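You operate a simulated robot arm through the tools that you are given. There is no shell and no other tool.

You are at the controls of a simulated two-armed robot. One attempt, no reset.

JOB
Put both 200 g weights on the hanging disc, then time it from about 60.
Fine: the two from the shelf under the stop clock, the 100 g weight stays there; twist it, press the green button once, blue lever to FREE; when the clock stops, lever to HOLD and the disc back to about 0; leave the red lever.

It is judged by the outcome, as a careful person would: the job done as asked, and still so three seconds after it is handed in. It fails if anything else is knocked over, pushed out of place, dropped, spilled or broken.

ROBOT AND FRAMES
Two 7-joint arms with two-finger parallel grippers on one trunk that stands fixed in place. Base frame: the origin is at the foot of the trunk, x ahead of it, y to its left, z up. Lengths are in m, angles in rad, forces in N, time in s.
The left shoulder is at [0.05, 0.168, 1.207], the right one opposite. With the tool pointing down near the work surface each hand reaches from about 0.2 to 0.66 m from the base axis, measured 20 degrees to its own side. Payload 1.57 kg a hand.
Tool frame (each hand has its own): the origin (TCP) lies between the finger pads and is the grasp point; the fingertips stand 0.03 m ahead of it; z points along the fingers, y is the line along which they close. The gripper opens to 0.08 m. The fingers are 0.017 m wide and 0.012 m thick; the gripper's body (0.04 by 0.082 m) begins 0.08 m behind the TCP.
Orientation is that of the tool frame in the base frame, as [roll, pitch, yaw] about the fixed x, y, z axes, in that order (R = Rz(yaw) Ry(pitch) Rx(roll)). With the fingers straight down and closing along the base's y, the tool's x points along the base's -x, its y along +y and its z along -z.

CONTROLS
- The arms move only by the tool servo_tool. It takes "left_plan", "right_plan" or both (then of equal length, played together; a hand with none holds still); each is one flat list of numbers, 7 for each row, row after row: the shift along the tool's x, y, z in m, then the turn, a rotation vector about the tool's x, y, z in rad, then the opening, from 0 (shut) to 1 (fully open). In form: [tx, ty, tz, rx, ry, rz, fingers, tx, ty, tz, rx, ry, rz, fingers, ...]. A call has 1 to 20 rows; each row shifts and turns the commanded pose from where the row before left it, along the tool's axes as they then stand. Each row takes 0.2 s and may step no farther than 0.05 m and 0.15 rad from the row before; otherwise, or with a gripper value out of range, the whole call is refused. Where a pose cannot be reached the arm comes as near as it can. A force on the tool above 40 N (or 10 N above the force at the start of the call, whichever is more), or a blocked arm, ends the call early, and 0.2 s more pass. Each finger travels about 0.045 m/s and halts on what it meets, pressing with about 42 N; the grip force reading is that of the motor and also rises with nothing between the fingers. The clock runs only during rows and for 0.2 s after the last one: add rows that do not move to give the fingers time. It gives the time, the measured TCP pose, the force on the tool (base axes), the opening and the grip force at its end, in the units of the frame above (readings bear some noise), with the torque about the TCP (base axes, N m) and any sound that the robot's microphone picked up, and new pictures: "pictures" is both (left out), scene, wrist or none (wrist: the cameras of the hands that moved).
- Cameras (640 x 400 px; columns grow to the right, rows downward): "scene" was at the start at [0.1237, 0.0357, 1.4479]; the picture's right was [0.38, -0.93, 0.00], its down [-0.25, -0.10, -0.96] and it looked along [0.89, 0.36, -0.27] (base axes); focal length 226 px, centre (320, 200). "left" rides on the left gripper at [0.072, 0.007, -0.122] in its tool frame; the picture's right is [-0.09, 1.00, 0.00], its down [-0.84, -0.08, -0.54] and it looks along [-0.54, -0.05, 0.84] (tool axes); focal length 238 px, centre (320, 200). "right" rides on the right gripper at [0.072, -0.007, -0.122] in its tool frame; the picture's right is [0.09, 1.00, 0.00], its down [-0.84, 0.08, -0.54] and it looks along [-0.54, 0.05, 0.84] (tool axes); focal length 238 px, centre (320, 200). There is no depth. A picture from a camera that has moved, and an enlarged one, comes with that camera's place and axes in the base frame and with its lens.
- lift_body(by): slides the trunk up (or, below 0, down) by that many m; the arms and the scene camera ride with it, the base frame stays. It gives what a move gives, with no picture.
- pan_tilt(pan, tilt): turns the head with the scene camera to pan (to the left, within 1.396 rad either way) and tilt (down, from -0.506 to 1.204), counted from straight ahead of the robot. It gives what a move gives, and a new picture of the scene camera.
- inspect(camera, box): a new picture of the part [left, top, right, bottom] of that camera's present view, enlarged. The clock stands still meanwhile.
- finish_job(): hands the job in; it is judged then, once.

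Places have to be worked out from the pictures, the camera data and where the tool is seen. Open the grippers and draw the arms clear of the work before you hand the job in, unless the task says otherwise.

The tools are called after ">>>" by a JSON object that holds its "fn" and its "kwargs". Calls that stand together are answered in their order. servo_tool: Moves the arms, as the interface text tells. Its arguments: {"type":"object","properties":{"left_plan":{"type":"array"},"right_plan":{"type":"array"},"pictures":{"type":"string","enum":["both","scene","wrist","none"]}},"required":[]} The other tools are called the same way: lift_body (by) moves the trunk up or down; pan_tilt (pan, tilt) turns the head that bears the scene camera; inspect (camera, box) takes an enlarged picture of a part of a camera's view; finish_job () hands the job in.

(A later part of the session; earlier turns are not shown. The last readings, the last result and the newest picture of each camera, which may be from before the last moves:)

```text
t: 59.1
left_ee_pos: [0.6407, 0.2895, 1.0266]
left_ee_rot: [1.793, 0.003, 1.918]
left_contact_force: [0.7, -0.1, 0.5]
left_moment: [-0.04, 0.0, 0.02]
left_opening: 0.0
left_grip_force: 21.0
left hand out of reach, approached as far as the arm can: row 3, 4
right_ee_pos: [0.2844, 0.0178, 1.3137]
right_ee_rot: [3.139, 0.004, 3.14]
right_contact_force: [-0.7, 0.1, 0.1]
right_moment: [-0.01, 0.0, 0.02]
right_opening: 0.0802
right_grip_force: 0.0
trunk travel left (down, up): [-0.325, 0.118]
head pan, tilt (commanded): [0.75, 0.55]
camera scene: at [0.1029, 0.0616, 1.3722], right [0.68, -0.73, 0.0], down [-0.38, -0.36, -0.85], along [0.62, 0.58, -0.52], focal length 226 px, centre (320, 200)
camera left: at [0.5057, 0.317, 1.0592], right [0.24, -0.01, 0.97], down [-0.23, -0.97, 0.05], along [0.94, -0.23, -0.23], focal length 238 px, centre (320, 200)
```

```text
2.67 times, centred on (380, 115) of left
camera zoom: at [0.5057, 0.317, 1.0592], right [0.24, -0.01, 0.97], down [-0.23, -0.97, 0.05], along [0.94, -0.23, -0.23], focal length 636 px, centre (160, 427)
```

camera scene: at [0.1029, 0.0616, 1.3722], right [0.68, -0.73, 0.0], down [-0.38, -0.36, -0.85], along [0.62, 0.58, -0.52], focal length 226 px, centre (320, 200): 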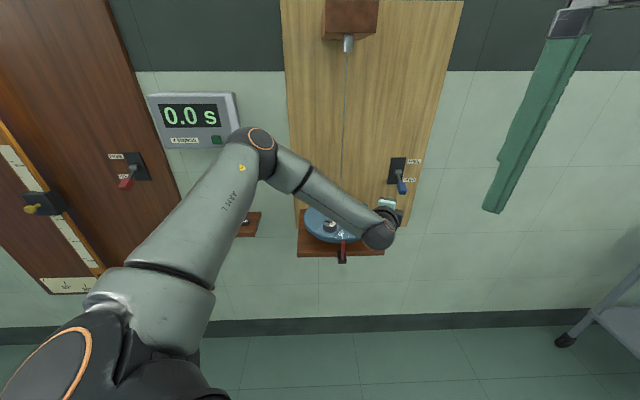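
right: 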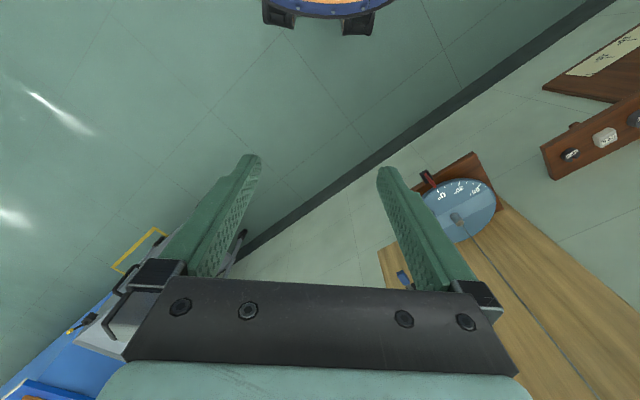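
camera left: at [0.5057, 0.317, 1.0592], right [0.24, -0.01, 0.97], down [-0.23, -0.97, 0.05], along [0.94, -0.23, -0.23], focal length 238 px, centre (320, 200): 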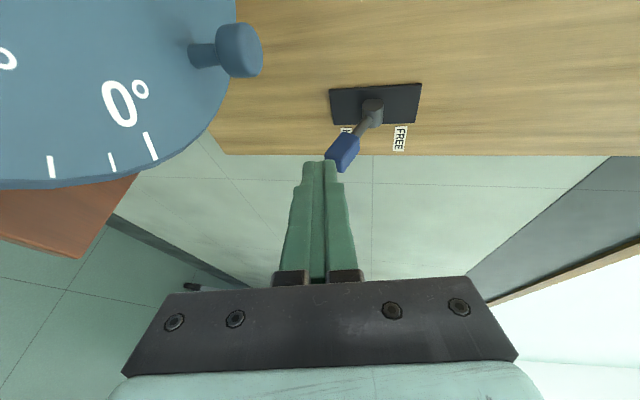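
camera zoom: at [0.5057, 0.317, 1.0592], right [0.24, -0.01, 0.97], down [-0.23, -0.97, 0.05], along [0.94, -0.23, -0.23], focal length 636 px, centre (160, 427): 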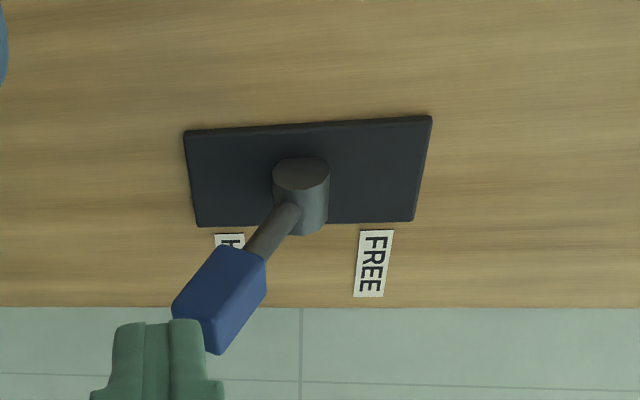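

Still limited — the elbow seems unable to go lower relative to the shoulder. I'll withdraw the hand up and back, then lower the trunk so the lever lies relatively higher.

>>> {"fn": "servo_tool", "kwargs": {"left_plan": [0, 0.03, -0.03, 0, 0, 0, 0, 0, 0.03, -0.03, 0, 0, 0, 0, 0, 0.03, -0.035, 0, 0, 0, 0, 0, 0.03, -0.035, 0, 0, 0, 0, 0, 0.02, -0.03, 0, 0, 0, 0], "pictures": "scene"}}

```text
t: 60.3
left_ee_pos: [0.5226, 0.2466, 1.1979]
left_ee_rot: [1.793, 0.003, 1.919]
left_contact_force: [-0.2, 0.5, 0.0]
left_moment: [0.02, -0.01, -0.01]
left_opening: 0.0
left_grip_force: 21.6
right_ee_pos: [0.2846, 0.0163, 1.3134]
right_ee_rot: [3.14, 0.002, 3.141]
right_contact_force: [0.5, 0.6, 0.0]
right_moment: [0.01, 0.0, -0.01]
right_opening: 0.0801
right_grip_force: 0.1
trunk travel left (down, up): [-0.325, 0.118]
head pan, tilt (commanded): [0.75, 0.55]
camera scene: at [0.1023, 0.0613, 1.3723], right [0.68, -0.73, 0.0], down [-0.38, -0.36, -0.85], along [0.62, 0.58, -0.52], focal length 226 px, centre (320, 200)
```

scene: 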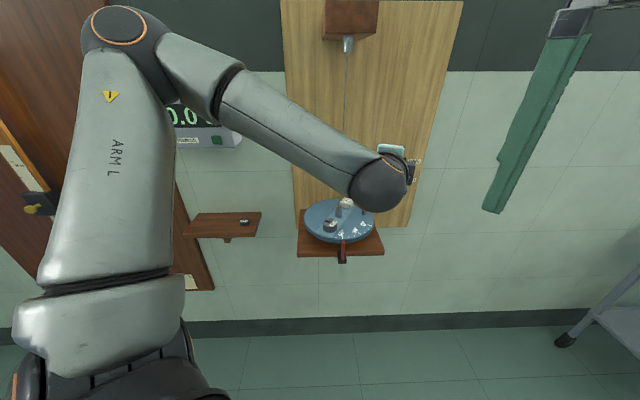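

>>> {"fn": "lift_body", "kwargs": {"by": -0.2}}

```text
t: 62.5
left_ee_pos: [0.5229, 0.2478, 0.9982]
left_ee_rot: [1.793, 0.003, 1.918]
left_contact_force: [-0.3, 0.2, -0.7]
left_moment: [0.02, -0.02, -0.03]
left_opening: 0.0
left_grip_force: 21.2
right_ee_pos: [0.2838, 0.0162, 1.1131]
right_ee_rot: [3.14, 0.001, -3.14]
right_contact_force: [0.7, 0.2, -0.5]
right_moment: [0.0, -0.02, 0.0]
right_opening: 0.0801
right_grip_force: 0.0
trunk travel left (down, up): [-0.125, 0.318]
head pan, tilt (commanded): [0.75, 0.55]
```

Shoulder is now at z≈0.957. With the camera on the left it would hang over the disc, so I roll a further +90° to bring it on top of the hand.

>>> {"fn": "servo_tool", "kwargs": {"left_plan": [0, 0, 0, 0, 0, 0.1428, 0, 0, 0, 0, 0, 0, 0.1428, 0, 0, 0, 0, 0, 0, 0.1428, 0, 0, 0, 0, 0, 0, 0.1428, 0, 0, 0, 0, 0, 0, 0.1428, 0, 0, 0, 0, 0, 0, 0.1428, 0, 0, 0, 0, 0, 0, 0.1428, 0, 0, 0, 0, 0, 0, 0.1428, 0, 0, 0, 0, 0, 0, 0.1428, 0, 0, 0, 0, 0, 0, 0.1428, 0, 0, 0, 0, 0, 0, 0.1428, 0], "pictures": "both"}}

```text
t: 64.9
left_ee_pos: [0.4633, 0.329, 0.8925]
left_ee_rot: [1.895, -0.804, 1.69]
left_contact_force: [0.4, -0.6, -0.6]
left_moment: [-0.02, 0.01, -0.01]
left_opening: 0.0
left_grip_force: 21.6
left hand out of reach, approached as far as the arm can: row 3, 4, 5, 6, 7, 8, 9, 10, 11
right_ee_pos: [0.2848, 0.017, 1.1147]
right_ee_rot: [3.139, 0.001, 3.14]
right_contact_force: [0.9, 0.2, -0.4]
right_moment: [0.01, -0.02, 0.0]
right_opening: 0.08
right_grip_force: 0.0
trunk travel left (down, up): [-0.125, 0.318]
head pan, tilt (commanded): [0.75, 0.55]
camera scene: at [0.1029, 0.0616, 1.1722], right [0.68, -0.73, 0.0], down [-0.38, -0.36, -0.85], along [0.62, 0.58, -0.52], focal length 226 px, centre (320, 200)
camera left: at [0.3471, 0.3343, 0.9744], right [0.4, -0.7, 0.59], down [-0.46, -0.71, -0.53], along [0.79, -0.06, -0.61], focal length 238 px, centre (320, 200)
```

scene: 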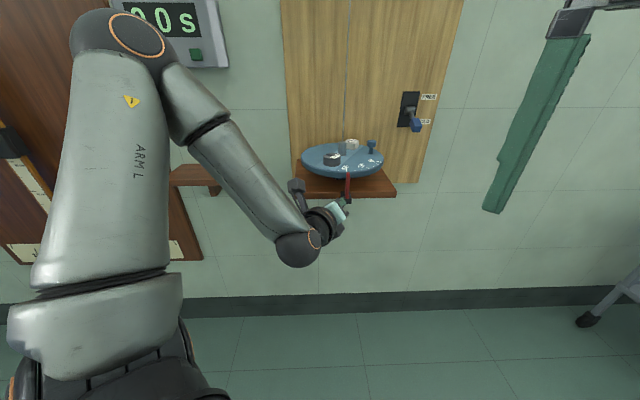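
left: 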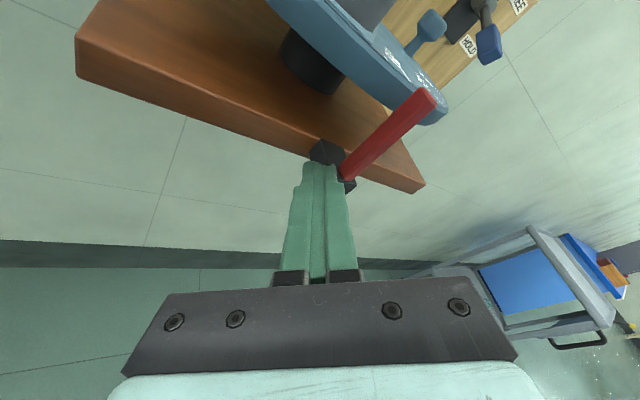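

The roll limit was hit and the hand sagged to in front of the disc's shelf, near the pointer base, with no contact force. I back straight out along the fingers at once.

>>> {"fn": "servo_tool", "kwargs": {"left_plan": [0, 0, -0.03, 0, 0, 0, 0, 0, 0, -0.04, 0, 0, 0, 0, 0, 0, -0.04, 0, 0, 0, 0], "pictures": "both"}}

>>> {"fn": "inspect", "kwargs": {"camera": "scene", "box": [270, 110, 420, 220]}}

```text
t: 65.7
left_ee_pos: [0.4582, 0.3274, 0.8927]
left_ee_rot: [1.894, -0.801, 1.688]
left_contact_force: [0.3, 0.2, 0.5]
left_moment: [-0.01, -0.02, -0.01]
left_opening: 0.0
left_grip_force: 21.1
left hand out of reach, approached as far as the arm can: row 1, 2, 3
right_ee_pos: [0.284, 0.0171, 1.1135]
right_ee_rot: [-3.141, 0.003, -3.141]
right_contact_force: [0.3, 0.3, -0.2]
right_moment: [-0.01, 0.02, 0.01]
right_opening: 0.0799
right_grip_force: 0.1
trunk travel left (down, up): [-0.125, 0.318]
head pan, tilt (commanded): [0.75, 0.55]
camera scene: at [0.1029, 0.0616, 1.1722], right [0.68, -0.73, 0.0], down [-0.38, -0.36, -0.85], along [0.62, 0.58, -0.52], focal length 226 px, centre (320, 200)
camera left: at [0.3433, 0.3325, 0.9752], right [0.4, -0.7, 0.59], down [-0.46, -0.71, -0.53], along [0.79, -0.06, -0.61], focal length 238 px, centre (320, 200)
```

scene: 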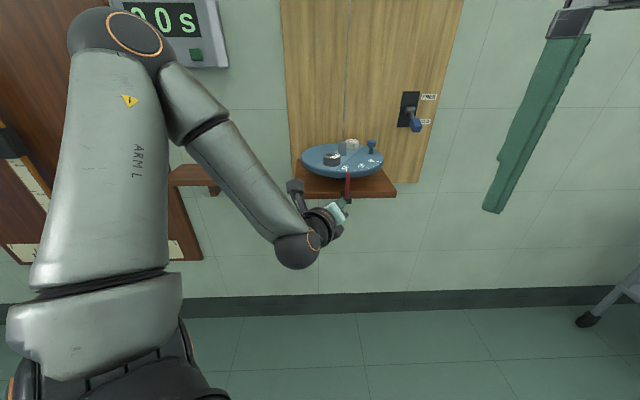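
left: 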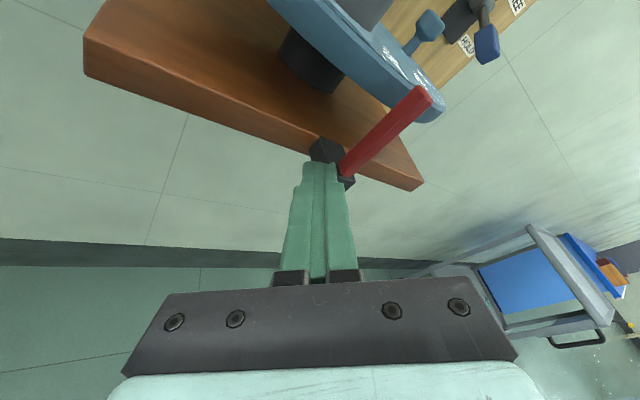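

```text
3.64 times, centred on (345, 165) of scene
camera zoom: at [0.1029, 0.0616, 1.1722], right [0.68, -0.73, 0.0], down [-0.38, -0.36, -0.85], along [0.62, 0.58, -0.52], focal length 821 px, centre (229, 327)
```

zoom: 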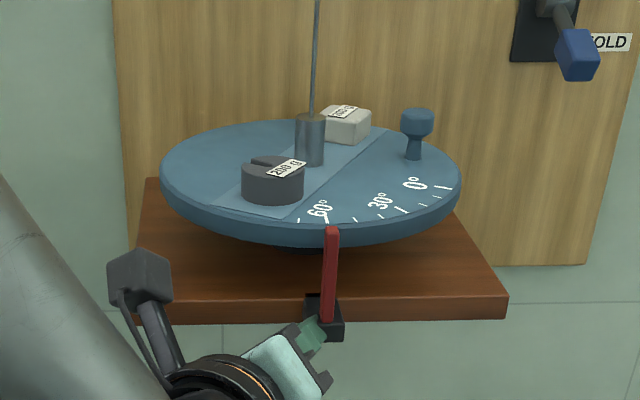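

The arm is stuck against that roll limit, so I roll back the other way while withdrawing from the pointer.

>>> {"fn": "servo_tool", "kwargs": {"left_plan": [0, 0, -0.01, 0, 0, -0.14, 0, 0, 0, -0.02, 0, 0, -0.14, 0, 0, 0, -0.02, 0, 0, -0.14, 0, 0, 0, -0.02, 0, 0, -0.14, 0], "pictures": "both"}}

```text
t: 66.7
left_ee_pos: [0.4599, 0.3028, 0.9086]
left_ee_rot: [1.801, -0.261, 1.864]
left_contact_force: [-0.8, 0.0, -0.2]
left_moment: [-0.02, -0.01, 0.0]
left_opening: 0.0
left_grip_force: 21.0
left hand out of reach, approached as far as the arm can: row 1, 2, 3, 4
right_ee_pos: [0.2838, 0.0169, 1.1134]
right_ee_rot: [3.14, 0.0, -3.141]
right_contact_force: [0.3, -0.1, -0.3]
right_moment: [0.02, -0.01, 0.01]
right_opening: 0.0801
right_grip_force: 0.1
trunk travel left (down, up): [-0.125, 0.318]
head pan, tilt (commanded): [0.75, 0.55]
camera scene: at [0.1029, 0.0616, 1.1722], right [0.68, -0.73, 0.0], down [-0.38, -0.36, -0.85], along [0.62, 0.58, -0.52], focal length 226 px, centre (320, 200)
camera left: at [0.3303, 0.3267, 0.9586], right [0.32, -0.26, 0.91], down [-0.28, -0.94, -0.17], along [0.91, -0.2, -0.37], focal length 238 px, centre (320, 200)
```

scene: 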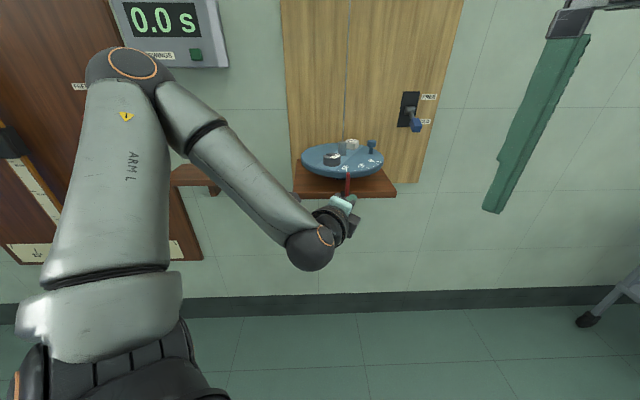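
left: 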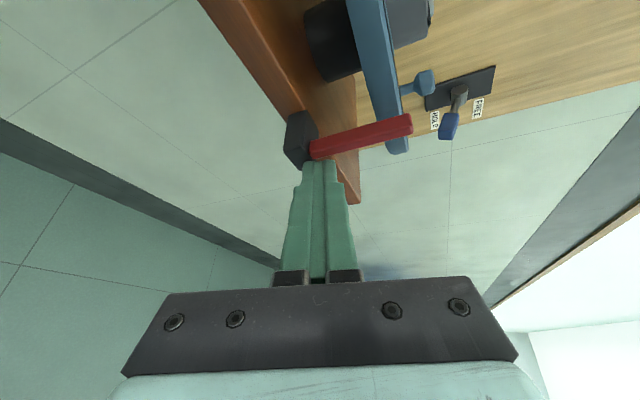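

Recovering; I roll the rest of the way back and keep withdrawing.

>>> {"fn": "servo_tool", "kwargs": {"left_plan": [0, 0, -0.02, 0, 0, -0.14, 0, 0, 0, -0.02, 0, 0, -0.14, 0, 0, 0, -0.03, 0, 0, -0.1, 0], "pictures": "both"}}

```text
t: 67.5
left_ee_pos: [0.457, 0.271, 0.9249]
left_ee_rot: [1.795, 0.11, 1.951]
left_contact_force: [-0.2, 0.3, -0.2]
left_moment: [0.03, 0.02, 0.0]
left_opening: 0.0
left_grip_force: 21.8
left hand out of reach, approached as far as the arm can: row 1, 2, 3
right_ee_pos: [0.2843, 0.0173, 1.1133]
right_ee_rot: [3.14, 0.0, -3.141]
right_contact_force: [0.3, 0.4, 0.4]
right_moment: [-0.01, 0.02, 0.0]
right_opening: 0.0799
right_grip_force: 0.1
trunk travel left (down, up): [-0.125, 0.318]
head pan, tilt (commanded): [0.75, 0.55]
camera scene: at [0.1029, 0.0616, 1.1722], right [0.68, -0.73, 0.0], down [-0.38, -0.36, -0.85], along [0.62, 0.58, -0.52], focal length 226 px, centre (320, 200)
camera left: at [0.3204, 0.2975, 0.9485], right [0.2, 0.1, 0.98], down [-0.2, -0.97, 0.14], along [0.96, -0.22, -0.17], focal length 238 px, centre (320, 200)
```

scene: 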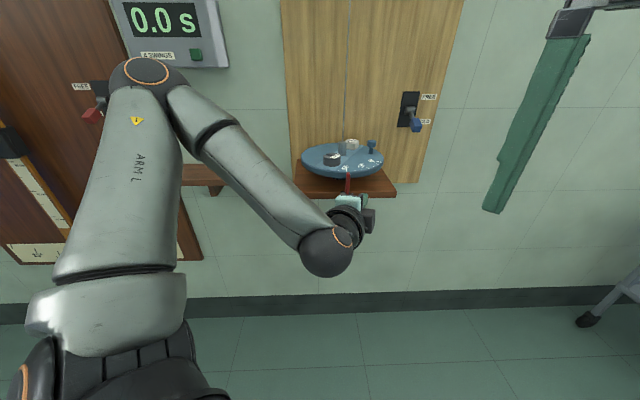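
left: 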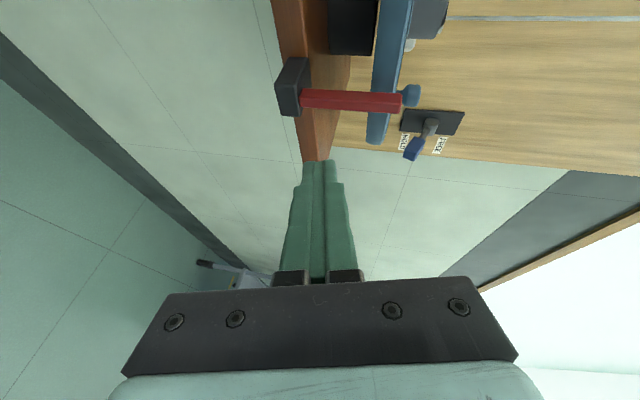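

I'm clear of the pointer now. I shift right/away from the shelf and then up to a roomy spot.

>>> {"fn": "servo_tool", "kwargs": {"left_plan": [-0.03, 0, 0, 0, 0, 0, 0, -0.03, 0, 0, 0, 0, 0, 0, 0, 0.035, 0, 0, 0, 0, 0, 0, 0.035, 0, 0, 0, 0, 0, 0, 0.035, 0, 0, 0, 0, 0, 0, 0.035, 0, 0, 0, 0, 0, 0, 0.035, 0, 0, 0, 0, 0], "pictures": "both"}}

>>> {"fn": "inspect", "kwargs": {"camera": "scene", "box": [270, 110, 420, 220]}}

```text
t: 69.1
left_ee_pos: [0.5026, 0.2491, 1.1]
left_ee_rot: [1.792, 0.109, 1.951]
left_contact_force: [0.3, -0.7, -0.2]
left_moment: [-0.03, 0.01, -0.01]
left_opening: 0.0
left_grip_force: 21.1
right_ee_pos: [0.2843, 0.0176, 1.1135]
right_ee_rot: [3.139, 0.001, 3.14]
right_contact_force: [0.8, 0.0, -1.0]
right_moment: [0.0, 0.04, 0.01]
right_opening: 0.0796
right_grip_force: 0.0
trunk travel left (down, up): [-0.125, 0.318]
head pan, tilt (commanded): [0.75, 0.55]
camera scene: at [0.1029, 0.0615, 1.1722], right [0.68, -0.73, 0.0], down [-0.38, -0.36, -0.85], along [0.62, 0.58, -0.52], focal length 226 px, centre (320, 200)
camera left: at [0.3662, 0.2763, 1.1247], right [0.2, 0.09, 0.98], down [-0.2, -0.97, 0.13], along [0.96, -0.22, -0.18], focal length 238 px, centre (320, 200)
```

scene: 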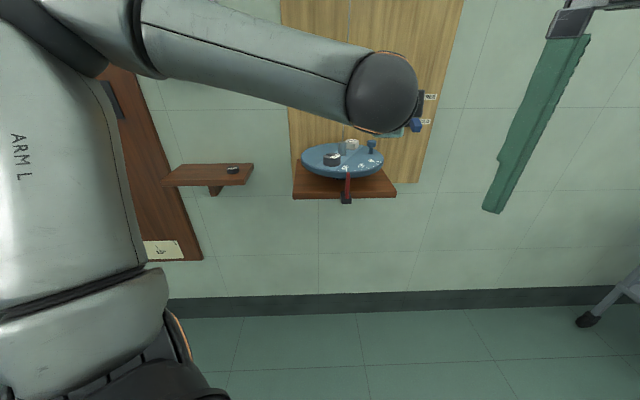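
left: 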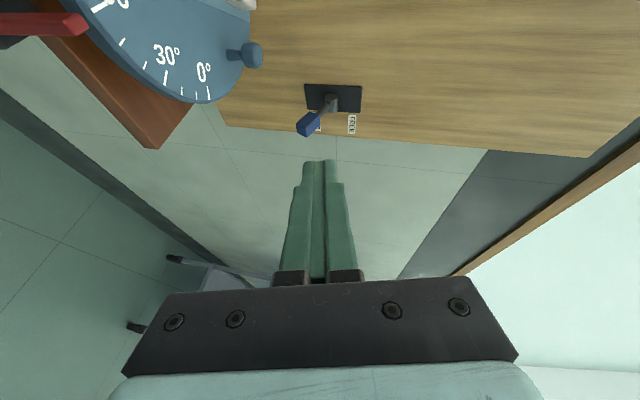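

```text
3.64 times, centred on (345, 165) of scene
camera zoom: at [0.1029, 0.0615, 1.1722], right [0.68, -0.73, 0.0], down [-0.38, -0.36, -0.85], along [0.62, 0.58, -0.52], focal length 821 px, centre (229, 327)
```

zoom: 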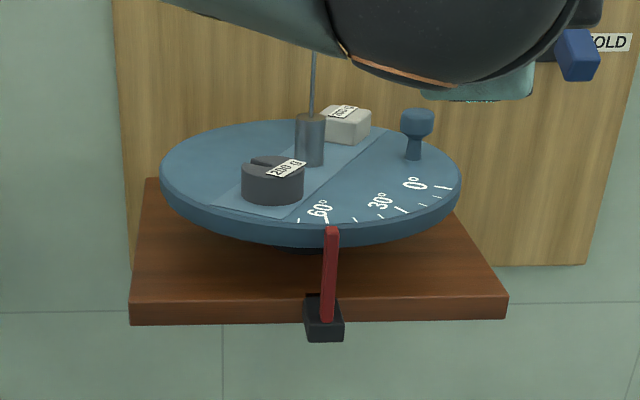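

All is well: disc still at 60, pointer undisturbed. Here there's more room, so I try rolling the camera up to the top of the hand in small steps.

>>> {"fn": "servo_tool", "kwargs": {"left_plan": [0, 0, 0, 0, 0, 0.14, 0, 0, 0, 0, 0, 0, 0.14, 0, 0, 0, 0, 0, 0, 0.14, 0, 0, 0, 0, 0, 0, 0.14, 0], "pictures": "none"}}

```text
t: 70.1
left_ee_pos: [0.4738, 0.2708, 1.0013]
left_ee_rot: [1.804, -0.429, 1.823]
left_contact_force: [0.2, 0.8, 0.7]
left_moment: [0.01, -0.02, 0.05]
left_opening: 0.0002
left_grip_force: 21.4
left hand out of reach, approached as far as the arm can: row 2, 3, 4
right_ee_pos: [0.2845, 0.0168, 1.1137]
right_ee_rot: [3.14, 0.002, -3.141]
right_contact_force: [0.1, -0.5, 0.1]
right_moment: [-0.03, -0.01, 0.0]
right_opening: 0.0799
right_grip_force: 0.1
trunk travel left (down, up): [-0.125, 0.318]
head pan, tilt (commanded): [0.75, 0.55]
```

That direction is limited as well, so I roll back the other way, lift, and return to the original roll (camera below).

>>> {"fn": "servo_tool", "kwargs": {"left_plan": [0, 0, 0, 0, 0, -0.14, 0, 0, 0, 0, 0, 0, -0.14, 0, 0, 0, 0, 0, 0, -0.14, 0, 0, 0, 0, 0, 0, -0.14, 0, -0.02, 0.03, 0, 0, 0, 0, 0, -0.02, 0.03, 0, 0, 0, 0, 0, 0, 0.03, 0, 0, 0, 0, 0, 0, 0.03, 0, 0, 0, 0, 0], "pictures": "none"}}

```text
t: 71.9
left_ee_pos: [0.5094, 0.2561, 1.1225]
left_ee_rot: [1.793, 0.109, 1.949]
left_contact_force: [0.1, 0.4, -1.1]
left_moment: [0.02, 0.03, 0.0]
left_opening: 0.0002
left_grip_force: 21.2
right_ee_pos: [0.2841, 0.0164, 1.1131]
right_ee_rot: [3.14, 0.002, 3.141]
right_contact_force: [-0.3, -0.1, -0.1]
right_moment: [0.01, 0.01, -0.02]
right_opening: 0.08
right_grip_force: 0.1
trunk travel left (down, up): [-0.125, 0.318]
head pan, tilt (commanded): [0.75, 0.55]
```

>>> {"fn": "servo_tool", "kwargs": {"left_plan": [0, 0, 0, 0, 0, -0.1463, 0, 0, 0, 0, 0, 0, -0.1463, 0, 0, 0, 0, 0, 0, -0.1463, 0, 0, 0, 0, 0, 0, -0.1463, 0, 0, 0, 0, 0, 0, -0.1463, 0, 0, 0, 0, 0, 0, -0.1463, 0, 0, 0, 0, 0, 0, -0.1463, 0, 0, 0, 0, 0, 0, -0.1463, 0, 0, 0, 0, 0, 0, -0.1463, 0, 0, 0, 0, 0, 0, -0.1463, 0], "pictures": "both"}}

```text
t: 74.1
left_ee_pos: [0.5089, 0.2544, 1.1241]
left_ee_rot: [-3.121, 1.347, -2.766]
left_contact_force: [0.1, -0.2, 0.2]
left_moment: [-0.01, 0.02, 0.01]
left_opening: 0.0
left_grip_force: 20.9
right_ee_pos: [0.2838, 0.0172, 1.1131]
right_ee_rot: [3.14, 0.001, 3.14]
right_contact_force: [0.4, -0.6, 0.7]
right_moment: [0.05, 0.03, 0.04]
right_opening: 0.0802
right_grip_force: 0.1
trunk travel left (down, up): [-0.125, 0.318]
head pan, tilt (commanded): [0.75, 0.55]
camera scene: at [0.1029, 0.0616, 1.1722], right [0.68, -0.73, 0.0], down [-0.38, -0.36, -0.85], along [0.62, 0.58, -0.52], focal length 226 px, centre (320, 200)
camera left: at [0.3808, 0.2152, 1.0801], right [-0.33, 0.94, 0.09], down [-0.3, -0.19, 0.94], along [0.9, 0.28, 0.34], focal length 238 px, centre (320, 200)
```

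scene: 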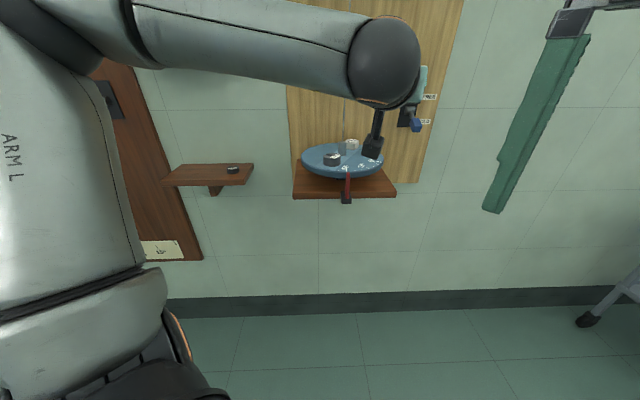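
left: 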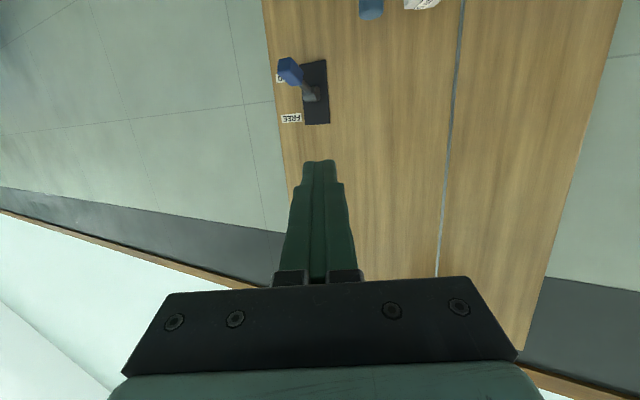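

No limit here. I lower the pitch slightly and go forward toward the lever pre-pose with this lower trunk.

>>> {"fn": "servo_tool", "kwargs": {"left_plan": [0, 0, 0, 0, 0.1, 0, 0, 0, 0, 0, 0, 0.097, 0, 0, 0, -0.012, 0.048, 0, 0, 0, 0, 0, -0.012, 0.048, 0, 0, 0, 0, 0, -0.012, 0.048, 0, 0, 0, 0, 0, -0.012, 0.048, 0, 0, 0, 0], "pictures": "both"}}

>>> {"fn": "inspect", "kwargs": {"camera": "left", "box": [180, 0, 460, 200]}}

```text
t: 75.5
left_ee_pos: [0.6856, 0.2766, 1.0439]
left_ee_rot: [-3.137, 1.153, -2.782]
left_contact_force: [0.3, -0.2, -0.4]
left_moment: [0.0, -0.01, -0.01]
left_opening: 0.0
left_grip_force: 21.4
left hand out of reach, approached as far as the arm can: row 6
right_ee_pos: [0.2862, 0.0167, 1.1125]
right_ee_rot: [3.139, 0.0, 3.139]
right_contact_force: [0.2, 0.1, 0.1]
right_moment: [0.01, -0.02, 0.01]
right_opening: 0.0799
right_grip_force: 0.0
trunk travel left (down, up): [-0.125, 0.318]
head pan, tilt (commanded): [0.75, 0.55]
camera scene: at [0.103, 0.0619, 1.1722], right [0.68, -0.73, 0.0], down [-0.38, -0.36, -0.85], along [0.62, 0.58, -0.52], focal length 226 px, centre (320, 200)
camera left: at [0.5518, 0.2341, 1.027], right [-0.31, 0.95, 0.08], down [-0.12, -0.13, 0.98], along [0.94, 0.3, 0.15], focal length 238 px, centre (320, 200)
```

scene: 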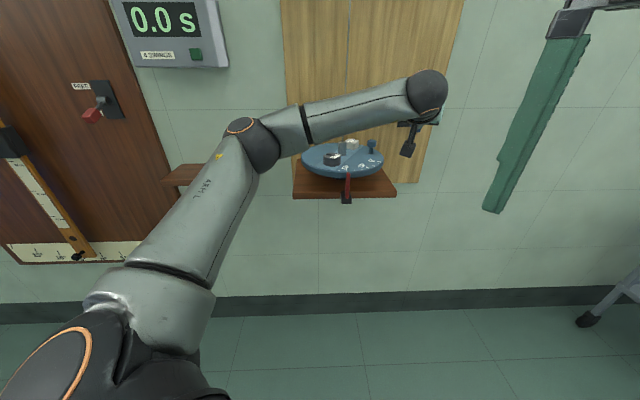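
left: 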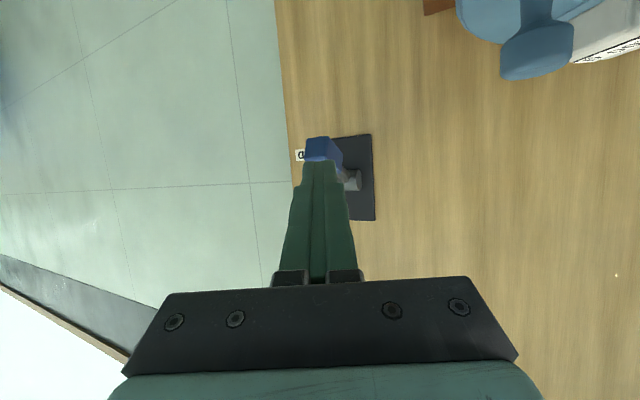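

```text
2.00 times, centred on (320, 100) of left
camera zoom: at [0.5518, 0.2341, 1.027], right [-0.31, 0.95, 0.08], down [-0.12, -0.13, 0.98], along [0.94, 0.3, 0.15], focal length 477 px, centre (320, 400)
```

zoom: 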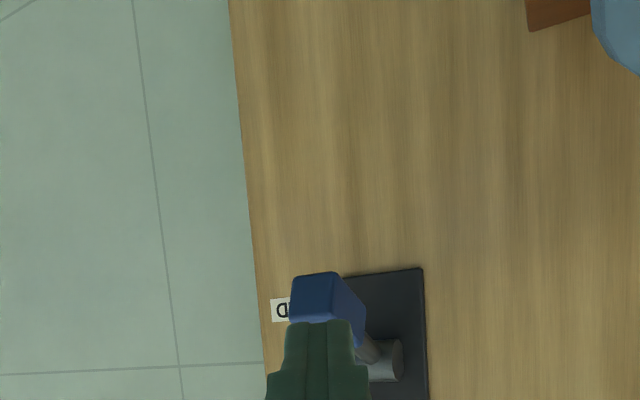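

I now see the pattern: the elbow has a corner it can't pass, so the wrist must stay within ~0.30 m of about [0.26, 0.33, shoulder+0.13]. A heading near 0° with the camera rolled to the right should reach the lever. I back off and roll −90°.

>>> {"fn": "servo_tool", "kwargs": {"left_plan": [0, 0, -0.04, 0, 0, 0, 0, 0, 0, -0.04, 0, 0, 0, 0, 0, 0, 0, 0, 0, -0.1428, 0, 0, 0, 0, 0, 0, -0.1428, 0, 0, 0, 0, 0, 0, -0.1428, 0, 0, 0, 0, 0, 0, -0.1428, 0], "pictures": "none"}}

```text
t: 76.9
left_ee_pos: [0.6181, 0.2476, 1.0776]
left_ee_rot: [-2.256, 0.873, -1.776]
left_contact_force: [-0.1, 0.0, 0.6]
left_moment: [-0.02, -0.01, 0.01]
left_opening: 0.0
left_grip_force: 21.0
right_ee_pos: [0.2841, 0.0168, 1.1138]
right_ee_rot: [3.139, 0.0, 3.141]
right_contact_force: [-0.4, -0.2, 0.4]
right_moment: [0.0, 0.02, 0.02]
right_opening: 0.08
right_grip_force: 0.1
trunk travel left (down, up): [-0.125, 0.318]
head pan, tilt (commanded): [0.75, 0.55]
```

Rolling this way works; I continue to the full −90°.

>>> {"fn": "servo_tool", "kwargs": {"left_plan": [0, 0, 0, 0, 0, -0.1428, 0, 0, 0, 0, 0, 0, -0.1428, 0, 0, 0, 0, 0, 0, -0.1428, 0, 0, 0, 0, 0, 0, -0.1428, 0, 0, 0, 0, 0, 0, -0.1428, 0, 0, 0, 0, 0, 0, -0.1428, 0, 0, 0, 0, 0, 0, -0.1428, 0], "pictures": "both"}}

```text
t: 78.5
left_ee_pos: [0.6179, 0.2493, 1.0778]
left_ee_rot: [-1.99, -0.006, -1.216]
left_contact_force: [-0.4, -0.5, 0.5]
left_moment: [0.01, 0.0, -0.03]
left_opening: 0.0001
left_grip_force: 21.0
right_ee_pos: [0.2849, 0.0168, 1.1137]
right_ee_rot: [3.14, -0.001, 3.142]
right_contact_force: [0.5, 0.3, 0.0]
right_moment: [0.03, 0.01, 0.0]
right_opening: 0.0799
right_grip_force: 0.0
trunk travel left (down, up): [-0.125, 0.318]
head pan, tilt (commanded): [0.75, 0.55]
camera scene: at [0.1029, 0.0616, 1.1722], right [0.68, -0.73, 0.0], down [-0.38, -0.36, -0.85], along [0.62, 0.58, -0.52], focal length 226 px, centre (320, 200)
camera left: at [0.5361, 0.1428, 1.1203], right [-0.41, -0.06, -0.91], down [-0.73, 0.62, 0.29], along [0.55, 0.78, -0.3], focal length 238 px, centre (320, 200)
```

scene: 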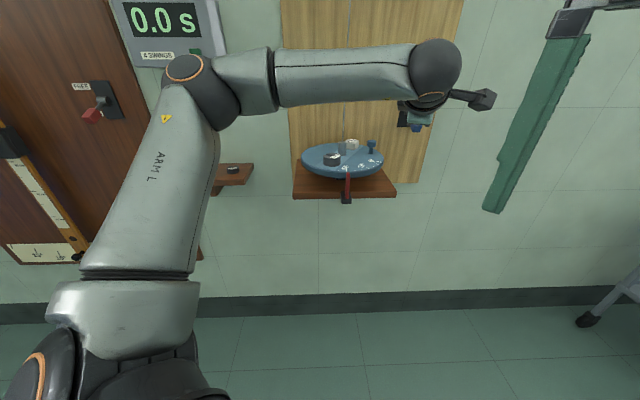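
left: 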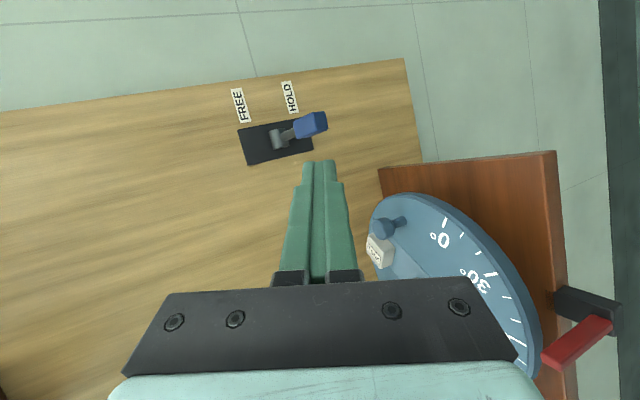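

Excellent: roll −90° works and gives a clear side view of lever, disc and pointer. I raise the trunk a touch, set heading 15° and near-level fingers, and go to the pre-pose in front of/below the handle.

>>> {"fn": "lift_body", "kwargs": {"by": 0.015}}

>>> {"fn": "servo_tool", "kwargs": {"left_plan": [0, 0, 0, 0, 0.0845, 0.0376, 0, 0, 0, 0, 0.1, 0, 0, 0, 0, 0, 0, 0.1, 0, 0, 0, -0.0083, 0, 0.0369, 0, 0, 0, 0, -0.0083, 0, 0.0369, 0, 0, 0, 0, 0, 0.033, 0, 0, 0, 0, 0, 0, 0.033, 0, 0, 0, 0, 0, 0, 0.0335, 0, 0, 0, 0, 0, 0, 0, 0, 0, 0, 0, 0], "pictures": "both"}}

```text
t: 79.1
left_ee_pos: [0.6179, 0.2481, 1.0918]
left_ee_rot: [-1.99, -0.001, -1.215]
left_contact_force: [0.6, 0.0, 0.0]
left_moment: [0.0, 0.01, 0.0]
left_opening: 0.0
left_grip_force: 20.6
right_ee_pos: [0.2837, 0.0178, 1.1292]
right_ee_rot: [3.141, 0.001, 3.141]
right_contact_force: [-0.3, 0.6, 0.2]
right_moment: [0.0, -0.03, 0.01]
right_opening: 0.0801
right_grip_force: 0.1
trunk travel left (down, up): [-0.14, 0.303]
head pan, tilt (commanded): [0.75, 0.55]
```

```text
t: 81.1
left_ee_pos: [0.6586, 0.2764, 0.9777]
left_ee_rot: [-1.789, -0.001, -1.31]
left_contact_force: [-0.4, -0.4, -0.2]
left_moment: [0.01, 0.0, 0.0]
left_opening: 0.0
left_grip_force: 21.5
right_ee_pos: [0.2842, 0.0175, 1.1297]
right_ee_rot: [3.141, 0.001, -3.141]
right_contact_force: [-0.1, 0.2, -0.8]
right_moment: [0.0, 0.01, -0.02]
right_opening: 0.0801
right_grip_force: 0.0
trunk travel left (down, up): [-0.14, 0.303]
head pan, tilt (commanded): [0.75, 0.55]
camera scene: at [0.1029, 0.0616, 1.1872], right [0.68, -0.73, 0.0], down [-0.38, -0.36, -0.85], along [0.62, 0.58, -0.52], focal length 226 px, centre (320, 200)
camera left: at [0.5612, 0.177, 0.9973], right [-0.23, 0.03, -0.97], down [-0.71, 0.68, 0.19], along [0.66, 0.74, -0.13], focal length 238 px, centre (320, 200)
```

scene: 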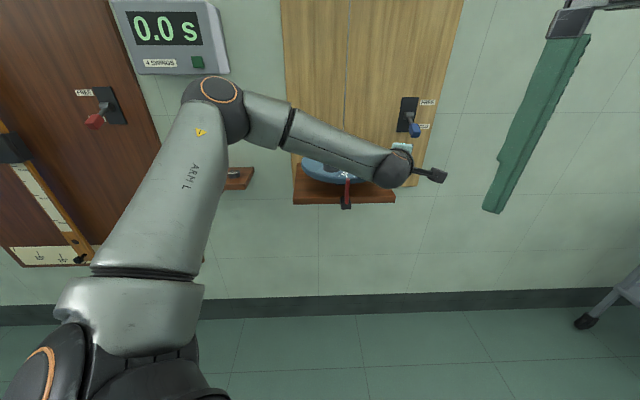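
left: 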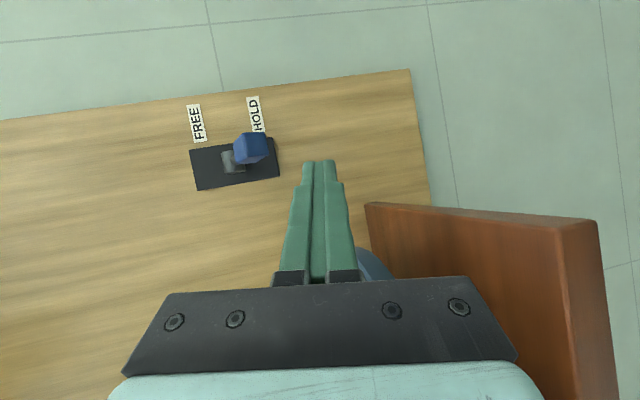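

Pre-pose reached without limits. I check the lever's position against the fingertips in a zoom.

>>> {"fn": "inspect", "kwargs": {"camera": "left", "box": [170, 80, 350, 200]}}

>>> {"fn": "inspect", "kwargs": {"camera": "scene", "box": [300, 80, 450, 220]}}

```text
3.33 times, centred on (260, 140) of left
camera zoom: at [0.5612, 0.177, 0.9973], right [-0.23, 0.03, -0.97], down [-0.71, 0.68, 0.19], along [0.66, 0.74, -0.13], focal length 794 px, centre (520, 400)
```

zoom: 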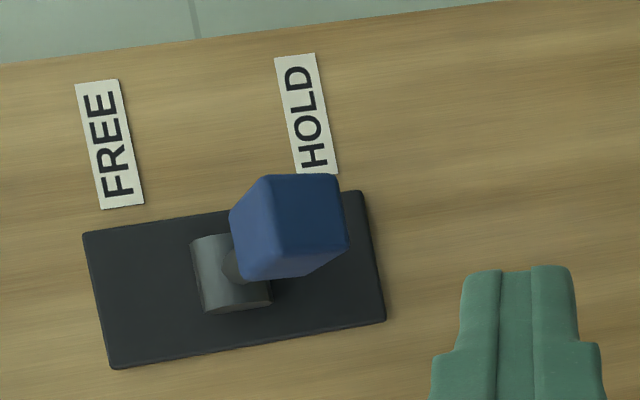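

```text
2.86 times, centred on (375, 150) of scene
camera zoom: at [0.1029, 0.0616, 1.1872], right [0.68, -0.73, 0.0], down [-0.38, -0.36, -0.85], along [0.62, 0.58, -0.52], focal length 645 px, centre (163, 343)
```

zoom: 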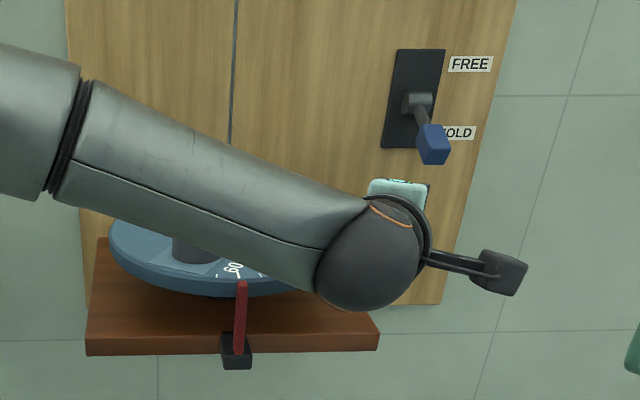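

Lever end confirmed at ≈[0.751, 0.296, 1.013]; this pre-pose is good to come back to. Now I withdraw, rise and turn the heading to 45°, then go across to the stop clock.

>>> {"fn": "servo_tool", "kwargs": {"left_plan": [0, -0.0325, -0.038, 0, 0, 0, 0, 0, -0.0325, -0.038, 0, 0, 0, 0, 0, -0.0325, -0.038, 0, 0, 0, 0, 0, -0.0325, -0.038, 0, 0, 0, 0, 0, 0, 0, 0, -0.128, -0.0284, 0, 0, 0, 0, 0, -0.128, -0.0284, 0, 0, 0, 0, 0, -0.128, -0.0284, 0, 0, 0, 0, 0, -0.128, -0.0284, 0], "pictures": "scene"}}

```text
t: 82.9
left_ee_pos: [0.5376, 0.2814, 1.1269]
left_ee_rot: [-1.791, 0.0, -0.78]
left_contact_force: [0.4, -0.2, 0.6]
left_moment: [0.0, -0.01, 0.02]
left_opening: 0.0
left_grip_force: 21.2
left hand out of reach, approached as far as the arm can: row 7, 8
right_ee_pos: [0.2842, 0.0166, 1.1295]
right_ee_rot: [3.14, 0.001, 3.141]
right_contact_force: [0.3, 0.7, 0.2]
right_moment: [0.0, -0.01, 0.03]
right_opening: 0.08
right_grip_force: 0.1
trunk travel left (down, up): [-0.14, 0.303]
head pan, tilt (commanded): [0.75, 0.55]
camera scene: at [0.1031, 0.0616, 1.1872], right [0.68, -0.73, 0.0], down [-0.38, -0.36, -0.85], along [0.62, 0.58, -0.52], focal length 226 px, centre (320, 200)
```

scene: 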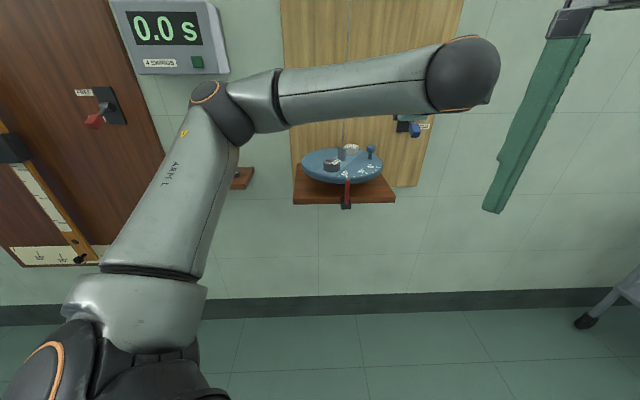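

Now across in front of the wire to a pre-press spot ~6 cm short of the green button.

>>> {"fn": "servo_tool", "kwargs": {"left_plan": [-0.046, -0.0098, 0.0058, 0, 0, 0, 0, -0.046, -0.0098, 0.0058, 0, 0, 0, 0, -0.046, -0.0098, 0.0058, 0, 0, 0, 0, -0.046, -0.0098, 0.0058, 0, 0, 0, 0, -0.046, -0.0098, 0.0058, 0, 0, 0, 0, -0.046, -0.0098, 0.0058, 0, 0, 0, 0, -0.046, -0.0098, 0.0058, 0, 0, 0, 0, -0.046, -0.0098, 0.0058, 0, 0, 0, 0, -0.046, -0.0098, 0.0058, 0, 0, 0, 0, 0, 0, 0, 0, 0, 0, 0], "pictures": "both"}}

>>> {"fn": "inspect", "kwargs": {"camera": "left", "box": [180, 60, 420, 220]}}

>>> {"fn": "inspect", "kwargs": {"camera": "scene", "box": [100, 0, 260, 120]}}

```text
t: 85.1
left_ee_pos: [0.2925, 0.6243, 1.2034]
left_ee_rot: [-1.791, -0.001, -0.786]
left_contact_force: [-0.4, 0.9, 0.8]
left_moment: [-0.01, -0.01, -0.02]
left_opening: 0.0002
left_grip_force: 21.7
right_ee_pos: [0.284, 0.017, 1.1275]
right_ee_rot: [3.14, 0.002, -3.14]
right_contact_force: [-0.2, 0.0, 0.1]
right_moment: [-0.03, -0.02, -0.02]
right_opening: 0.0801
right_grip_force: 0.0
trunk travel left (down, up): [-0.14, 0.303]
head pan, tilt (commanded): [0.75, 0.55]
camera scene: at [0.1027, 0.0617, 1.1872], right [0.68, -0.73, 0.0], down [-0.38, -0.36, -0.85], along [0.62, 0.58, -0.52], focal length 226 px, centre (320, 200)
camera left: at [0.2584, 0.4889, 1.223], right [-0.22, -0.09, -0.97], down [-0.95, 0.23, 0.19], along [0.21, 0.97, -0.14], focal length 238 px, centre (320, 200)
```

scene: 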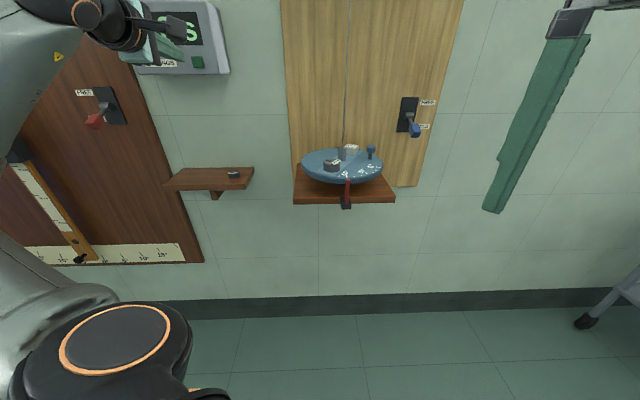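
left: 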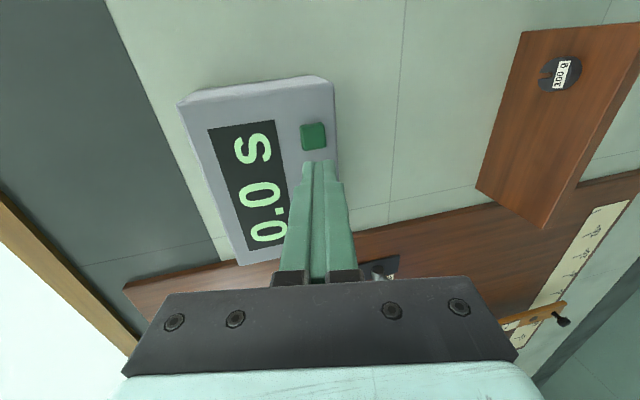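

```text
2.50 times, centred on (300, 140) of left
camera zoom: at [0.2584, 0.4889, 1.223], right [-0.22, -0.09, -0.97], down [-0.95, 0.23, 0.19], along [0.21, 0.97, -0.14], focal length 596 px, centre (370, 350)
```

zoom: 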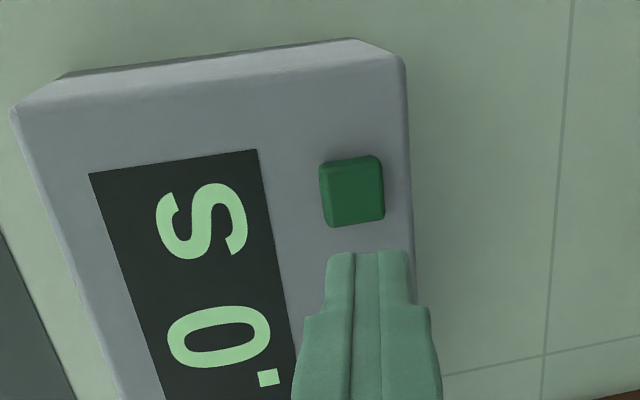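

```text
3.33 times, centred on (180, 60) of scene
camera zoom: at [0.1027, 0.0617, 1.1872], right [0.68, -0.73, 0.0], down [-0.38, -0.36, -0.85], along [0.62, 0.58, -0.52], focal length 753 px, centre (787, 667)
```

zoom: 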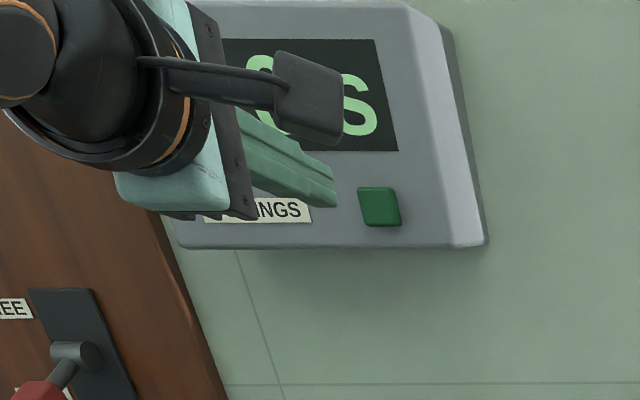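

Button face is near r≈-0.228, z≈1.189, n≈0.72–0.735. I level the fingers fully, line up with the button, and advance to ~1–2 cm short of it.

>>> {"fn": "servo_tool", "kwargs": {"left_plan": [0, 0, 0, 0.1, 0, 0, 0, 0, 0, 0, 0.1, 0, 0, 0, 0.0066, 0.0138, 0, 0, 0, 0, 0, 0, 0, 0.013, 0, 0, 0, 0, 0, 0, 0.013, 0, 0, 0, 0, 0, 0, 0, 0, 0, 0, 0], "pictures": "both"}}

>>> {"fn": "inspect", "kwargs": {"camera": "left", "box": [220, 80, 420, 220]}}

>>> {"fn": "inspect", "kwargs": {"camera": "scene", "box": [130, 0, 250, 100]}}

```text
t: 86.5
left_ee_pos: [0.3164, 0.6381, 1.1865]
left_ee_rot: [-1.592, -0.001, -0.786]
left_contact_force: [0.6, 0.5, -1.0]
left_moment: [-0.01, -0.03, 0.01]
left_opening: 0.0
left_grip_force: 21.8
right_ee_pos: [0.2832, 0.017, 1.1281]
right_ee_rot: [3.139, -0.002, 3.141]
right_contact_force: [1.1, 0.4, 1.1]
right_moment: [0.0, 0.01, 0.02]
right_opening: 0.0798
right_grip_force: 0.1
trunk travel left (down, up): [-0.14, 0.303]
head pan, tilt (commanded): [0.75, 0.55]
camera scene: at [0.1029, 0.0616, 1.1872], right [0.68, -0.73, 0.0], down [-0.38, -0.36, -0.85], along [0.62, 0.58, -0.52], focal length 226 px, centre (320, 200)
camera left: at [0.2812, 0.5019, 1.1822], right [-0.08, 0.05, -1.0], down [-0.97, 0.21, 0.09], along [0.21, 0.98, 0.03], focal length 238 px, centre (320, 200)
```

scene: 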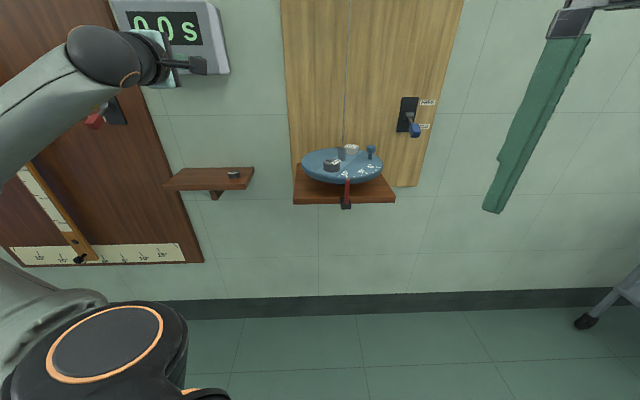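
left: 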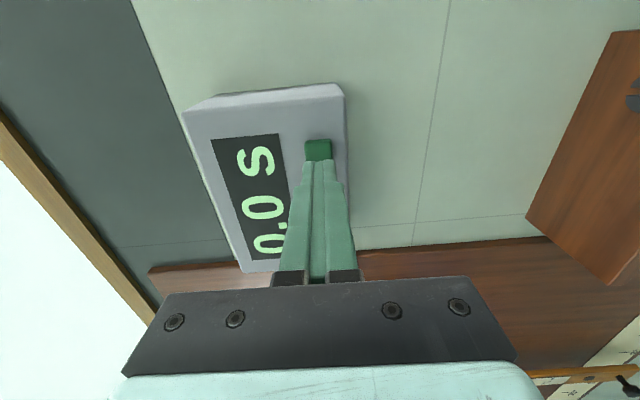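

```text
2.86 times, centred on (320, 150) of left
camera zoom: at [0.2812, 0.5019, 1.1822], right [-0.08, 0.05, -1.0], down [-0.97, 0.21, 0.09], along [0.21, 0.98, 0.03], focal length 681 px, centre (320, 343)
```

zoom: 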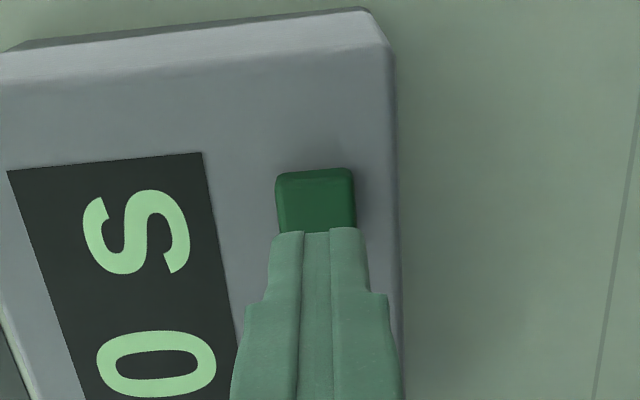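

```text
4.00 times, centred on (190, 50) of scene
camera zoom: at [0.1029, 0.0616, 1.1872], right [0.68, -0.73, 0.0], down [-0.38, -0.36, -0.85], along [0.62, 0.58, -0.52], focal length 903 px, centre (840, 800)
```

zoom: 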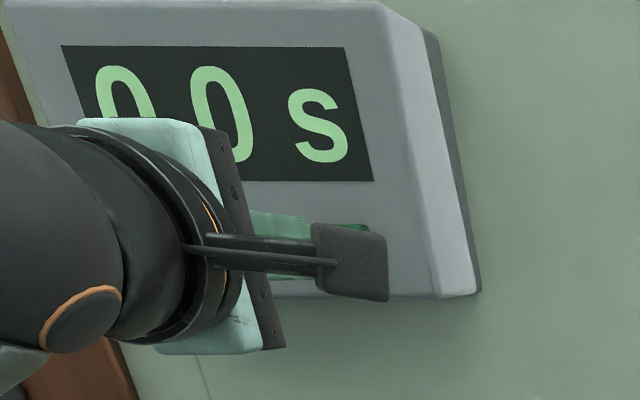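

Finger tip is centred on the button (z≈1.186), about 1–3 cm short. I advance slowly, checking the force, to press it once.

>>> {"fn": "servo_tool", "kwargs": {"left_plan": [0.003, 0, 0.004, 0, 0, 0, 0, 0, 0, 0.004, 0, 0, 0, 0], "pictures": "none"}}

```text
t: 87.1
left_ee_pos: [0.3238, 0.6417, 1.1878]
left_ee_rot: [-1.591, -0.003, -0.784]
left_contact_force: [-0.8, 0.4, -0.9]
left_moment: [0.03, 0.0, -0.01]
left_opening: 0.0001
left_grip_force: 21.5
right_ee_pos: [0.2837, 0.0182, 1.1284]
right_ee_rot: [3.139, 0.0, 3.141]
right_contact_force: [0.7, 0.2, 0.4]
right_moment: [0.0, -0.03, 0.01]
right_opening: 0.08
right_grip_force: 0.0
trunk travel left (down, up): [-0.14, 0.303]
head pan, tilt (commanded): [0.75, 0.55]
```

>>> {"fn": "servo_tool", "kwargs": {"left_plan": [0, 0, 0.004, 0, 0, 0, 0, 0, 0, 0.004, 0, 0, 0, 0], "pictures": "wrist"}}

>>> {"fn": "inspect", "kwargs": {"camera": "left", "box": [250, 100, 390, 220]}}

```text
t: 87.7
left_ee_pos: [0.3294, 0.6481, 1.1887]
left_ee_rot: [-1.59, -0.003, -0.784]
left_contact_force: [0.4, -0.6, -0.3]
left_moment: [-0.03, 0.02, 0.01]
left_opening: 0.0001
left_grip_force: 21.3
right_ee_pos: [0.2845, 0.0169, 1.1293]
right_ee_rot: [3.141, 0.0, -3.141]
right_contact_force: [0.6, -1.0, 0.3]
right_moment: [0.0, -0.02, 0.01]
right_opening: 0.08
right_grip_force: 0.1
trunk travel left (down, up): [-0.14, 0.303]
head pan, tilt (commanded): [0.75, 0.55]
camera left: at [0.2945, 0.5111, 1.1838], right [-0.08, 0.05, -1.0], down [-0.97, 0.21, 0.09], along [0.21, 0.98, 0.03], focal length 238 px, centre (320, 200)
```

left: 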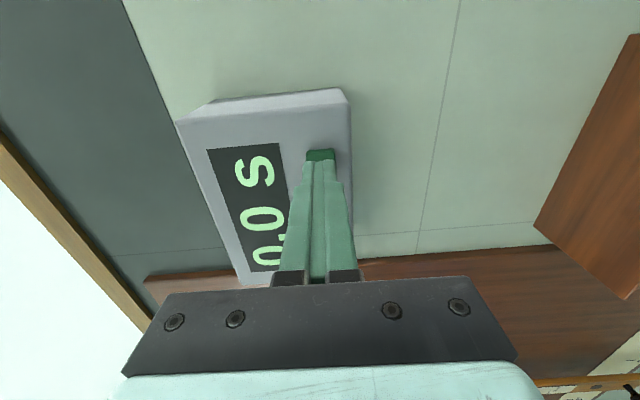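

```text
3.33 times, centred on (320, 160) of left
camera zoom: at [0.2945, 0.5111, 1.1838], right [-0.08, 0.05, -1.0], down [-0.97, 0.21, 0.09], along [0.21, 0.98, 0.03], focal length 794 px, centre (320, 333)
```

zoom: 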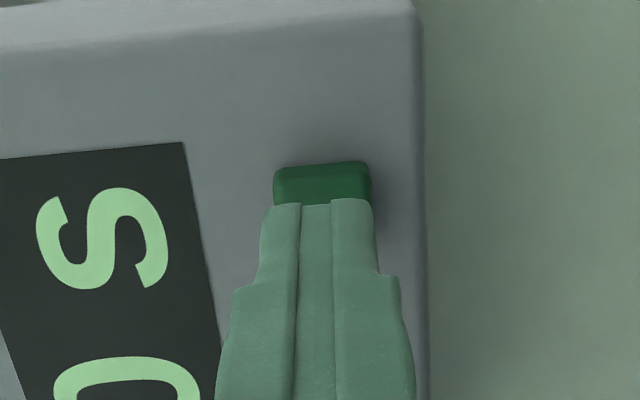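

Not touching yet; the tip lines up with the button. I go on.

>>> {"fn": "servo_tool", "kwargs": {"left_plan": [0, 0, 0.004, 0, 0, 0, 0, 0, 0, 0.004, 0, 0, 0, 0], "pictures": "none"}}

```text
t: 88.3
left_ee_pos: [0.3356, 0.6524, 1.1877]
left_ee_rot: [-1.588, -0.002, -0.783]
left_contact_force: [0.1, -0.2, 0.4]
left_moment: [0.01, -0.04, 0.02]
left_opening: 0.0002
left_grip_force: 21.4
right_ee_pos: [0.2847, 0.0169, 1.1282]
right_ee_rot: [3.141, 0.002, 3.141]
right_contact_force: [0.6, -0.8, -0.2]
right_moment: [0.01, -0.05, 0.0]
right_opening: 0.0801
right_grip_force: 0.0
trunk travel left (down, up): [-0.14, 0.303]
head pan, tilt (commanded): [0.75, 0.55]
```

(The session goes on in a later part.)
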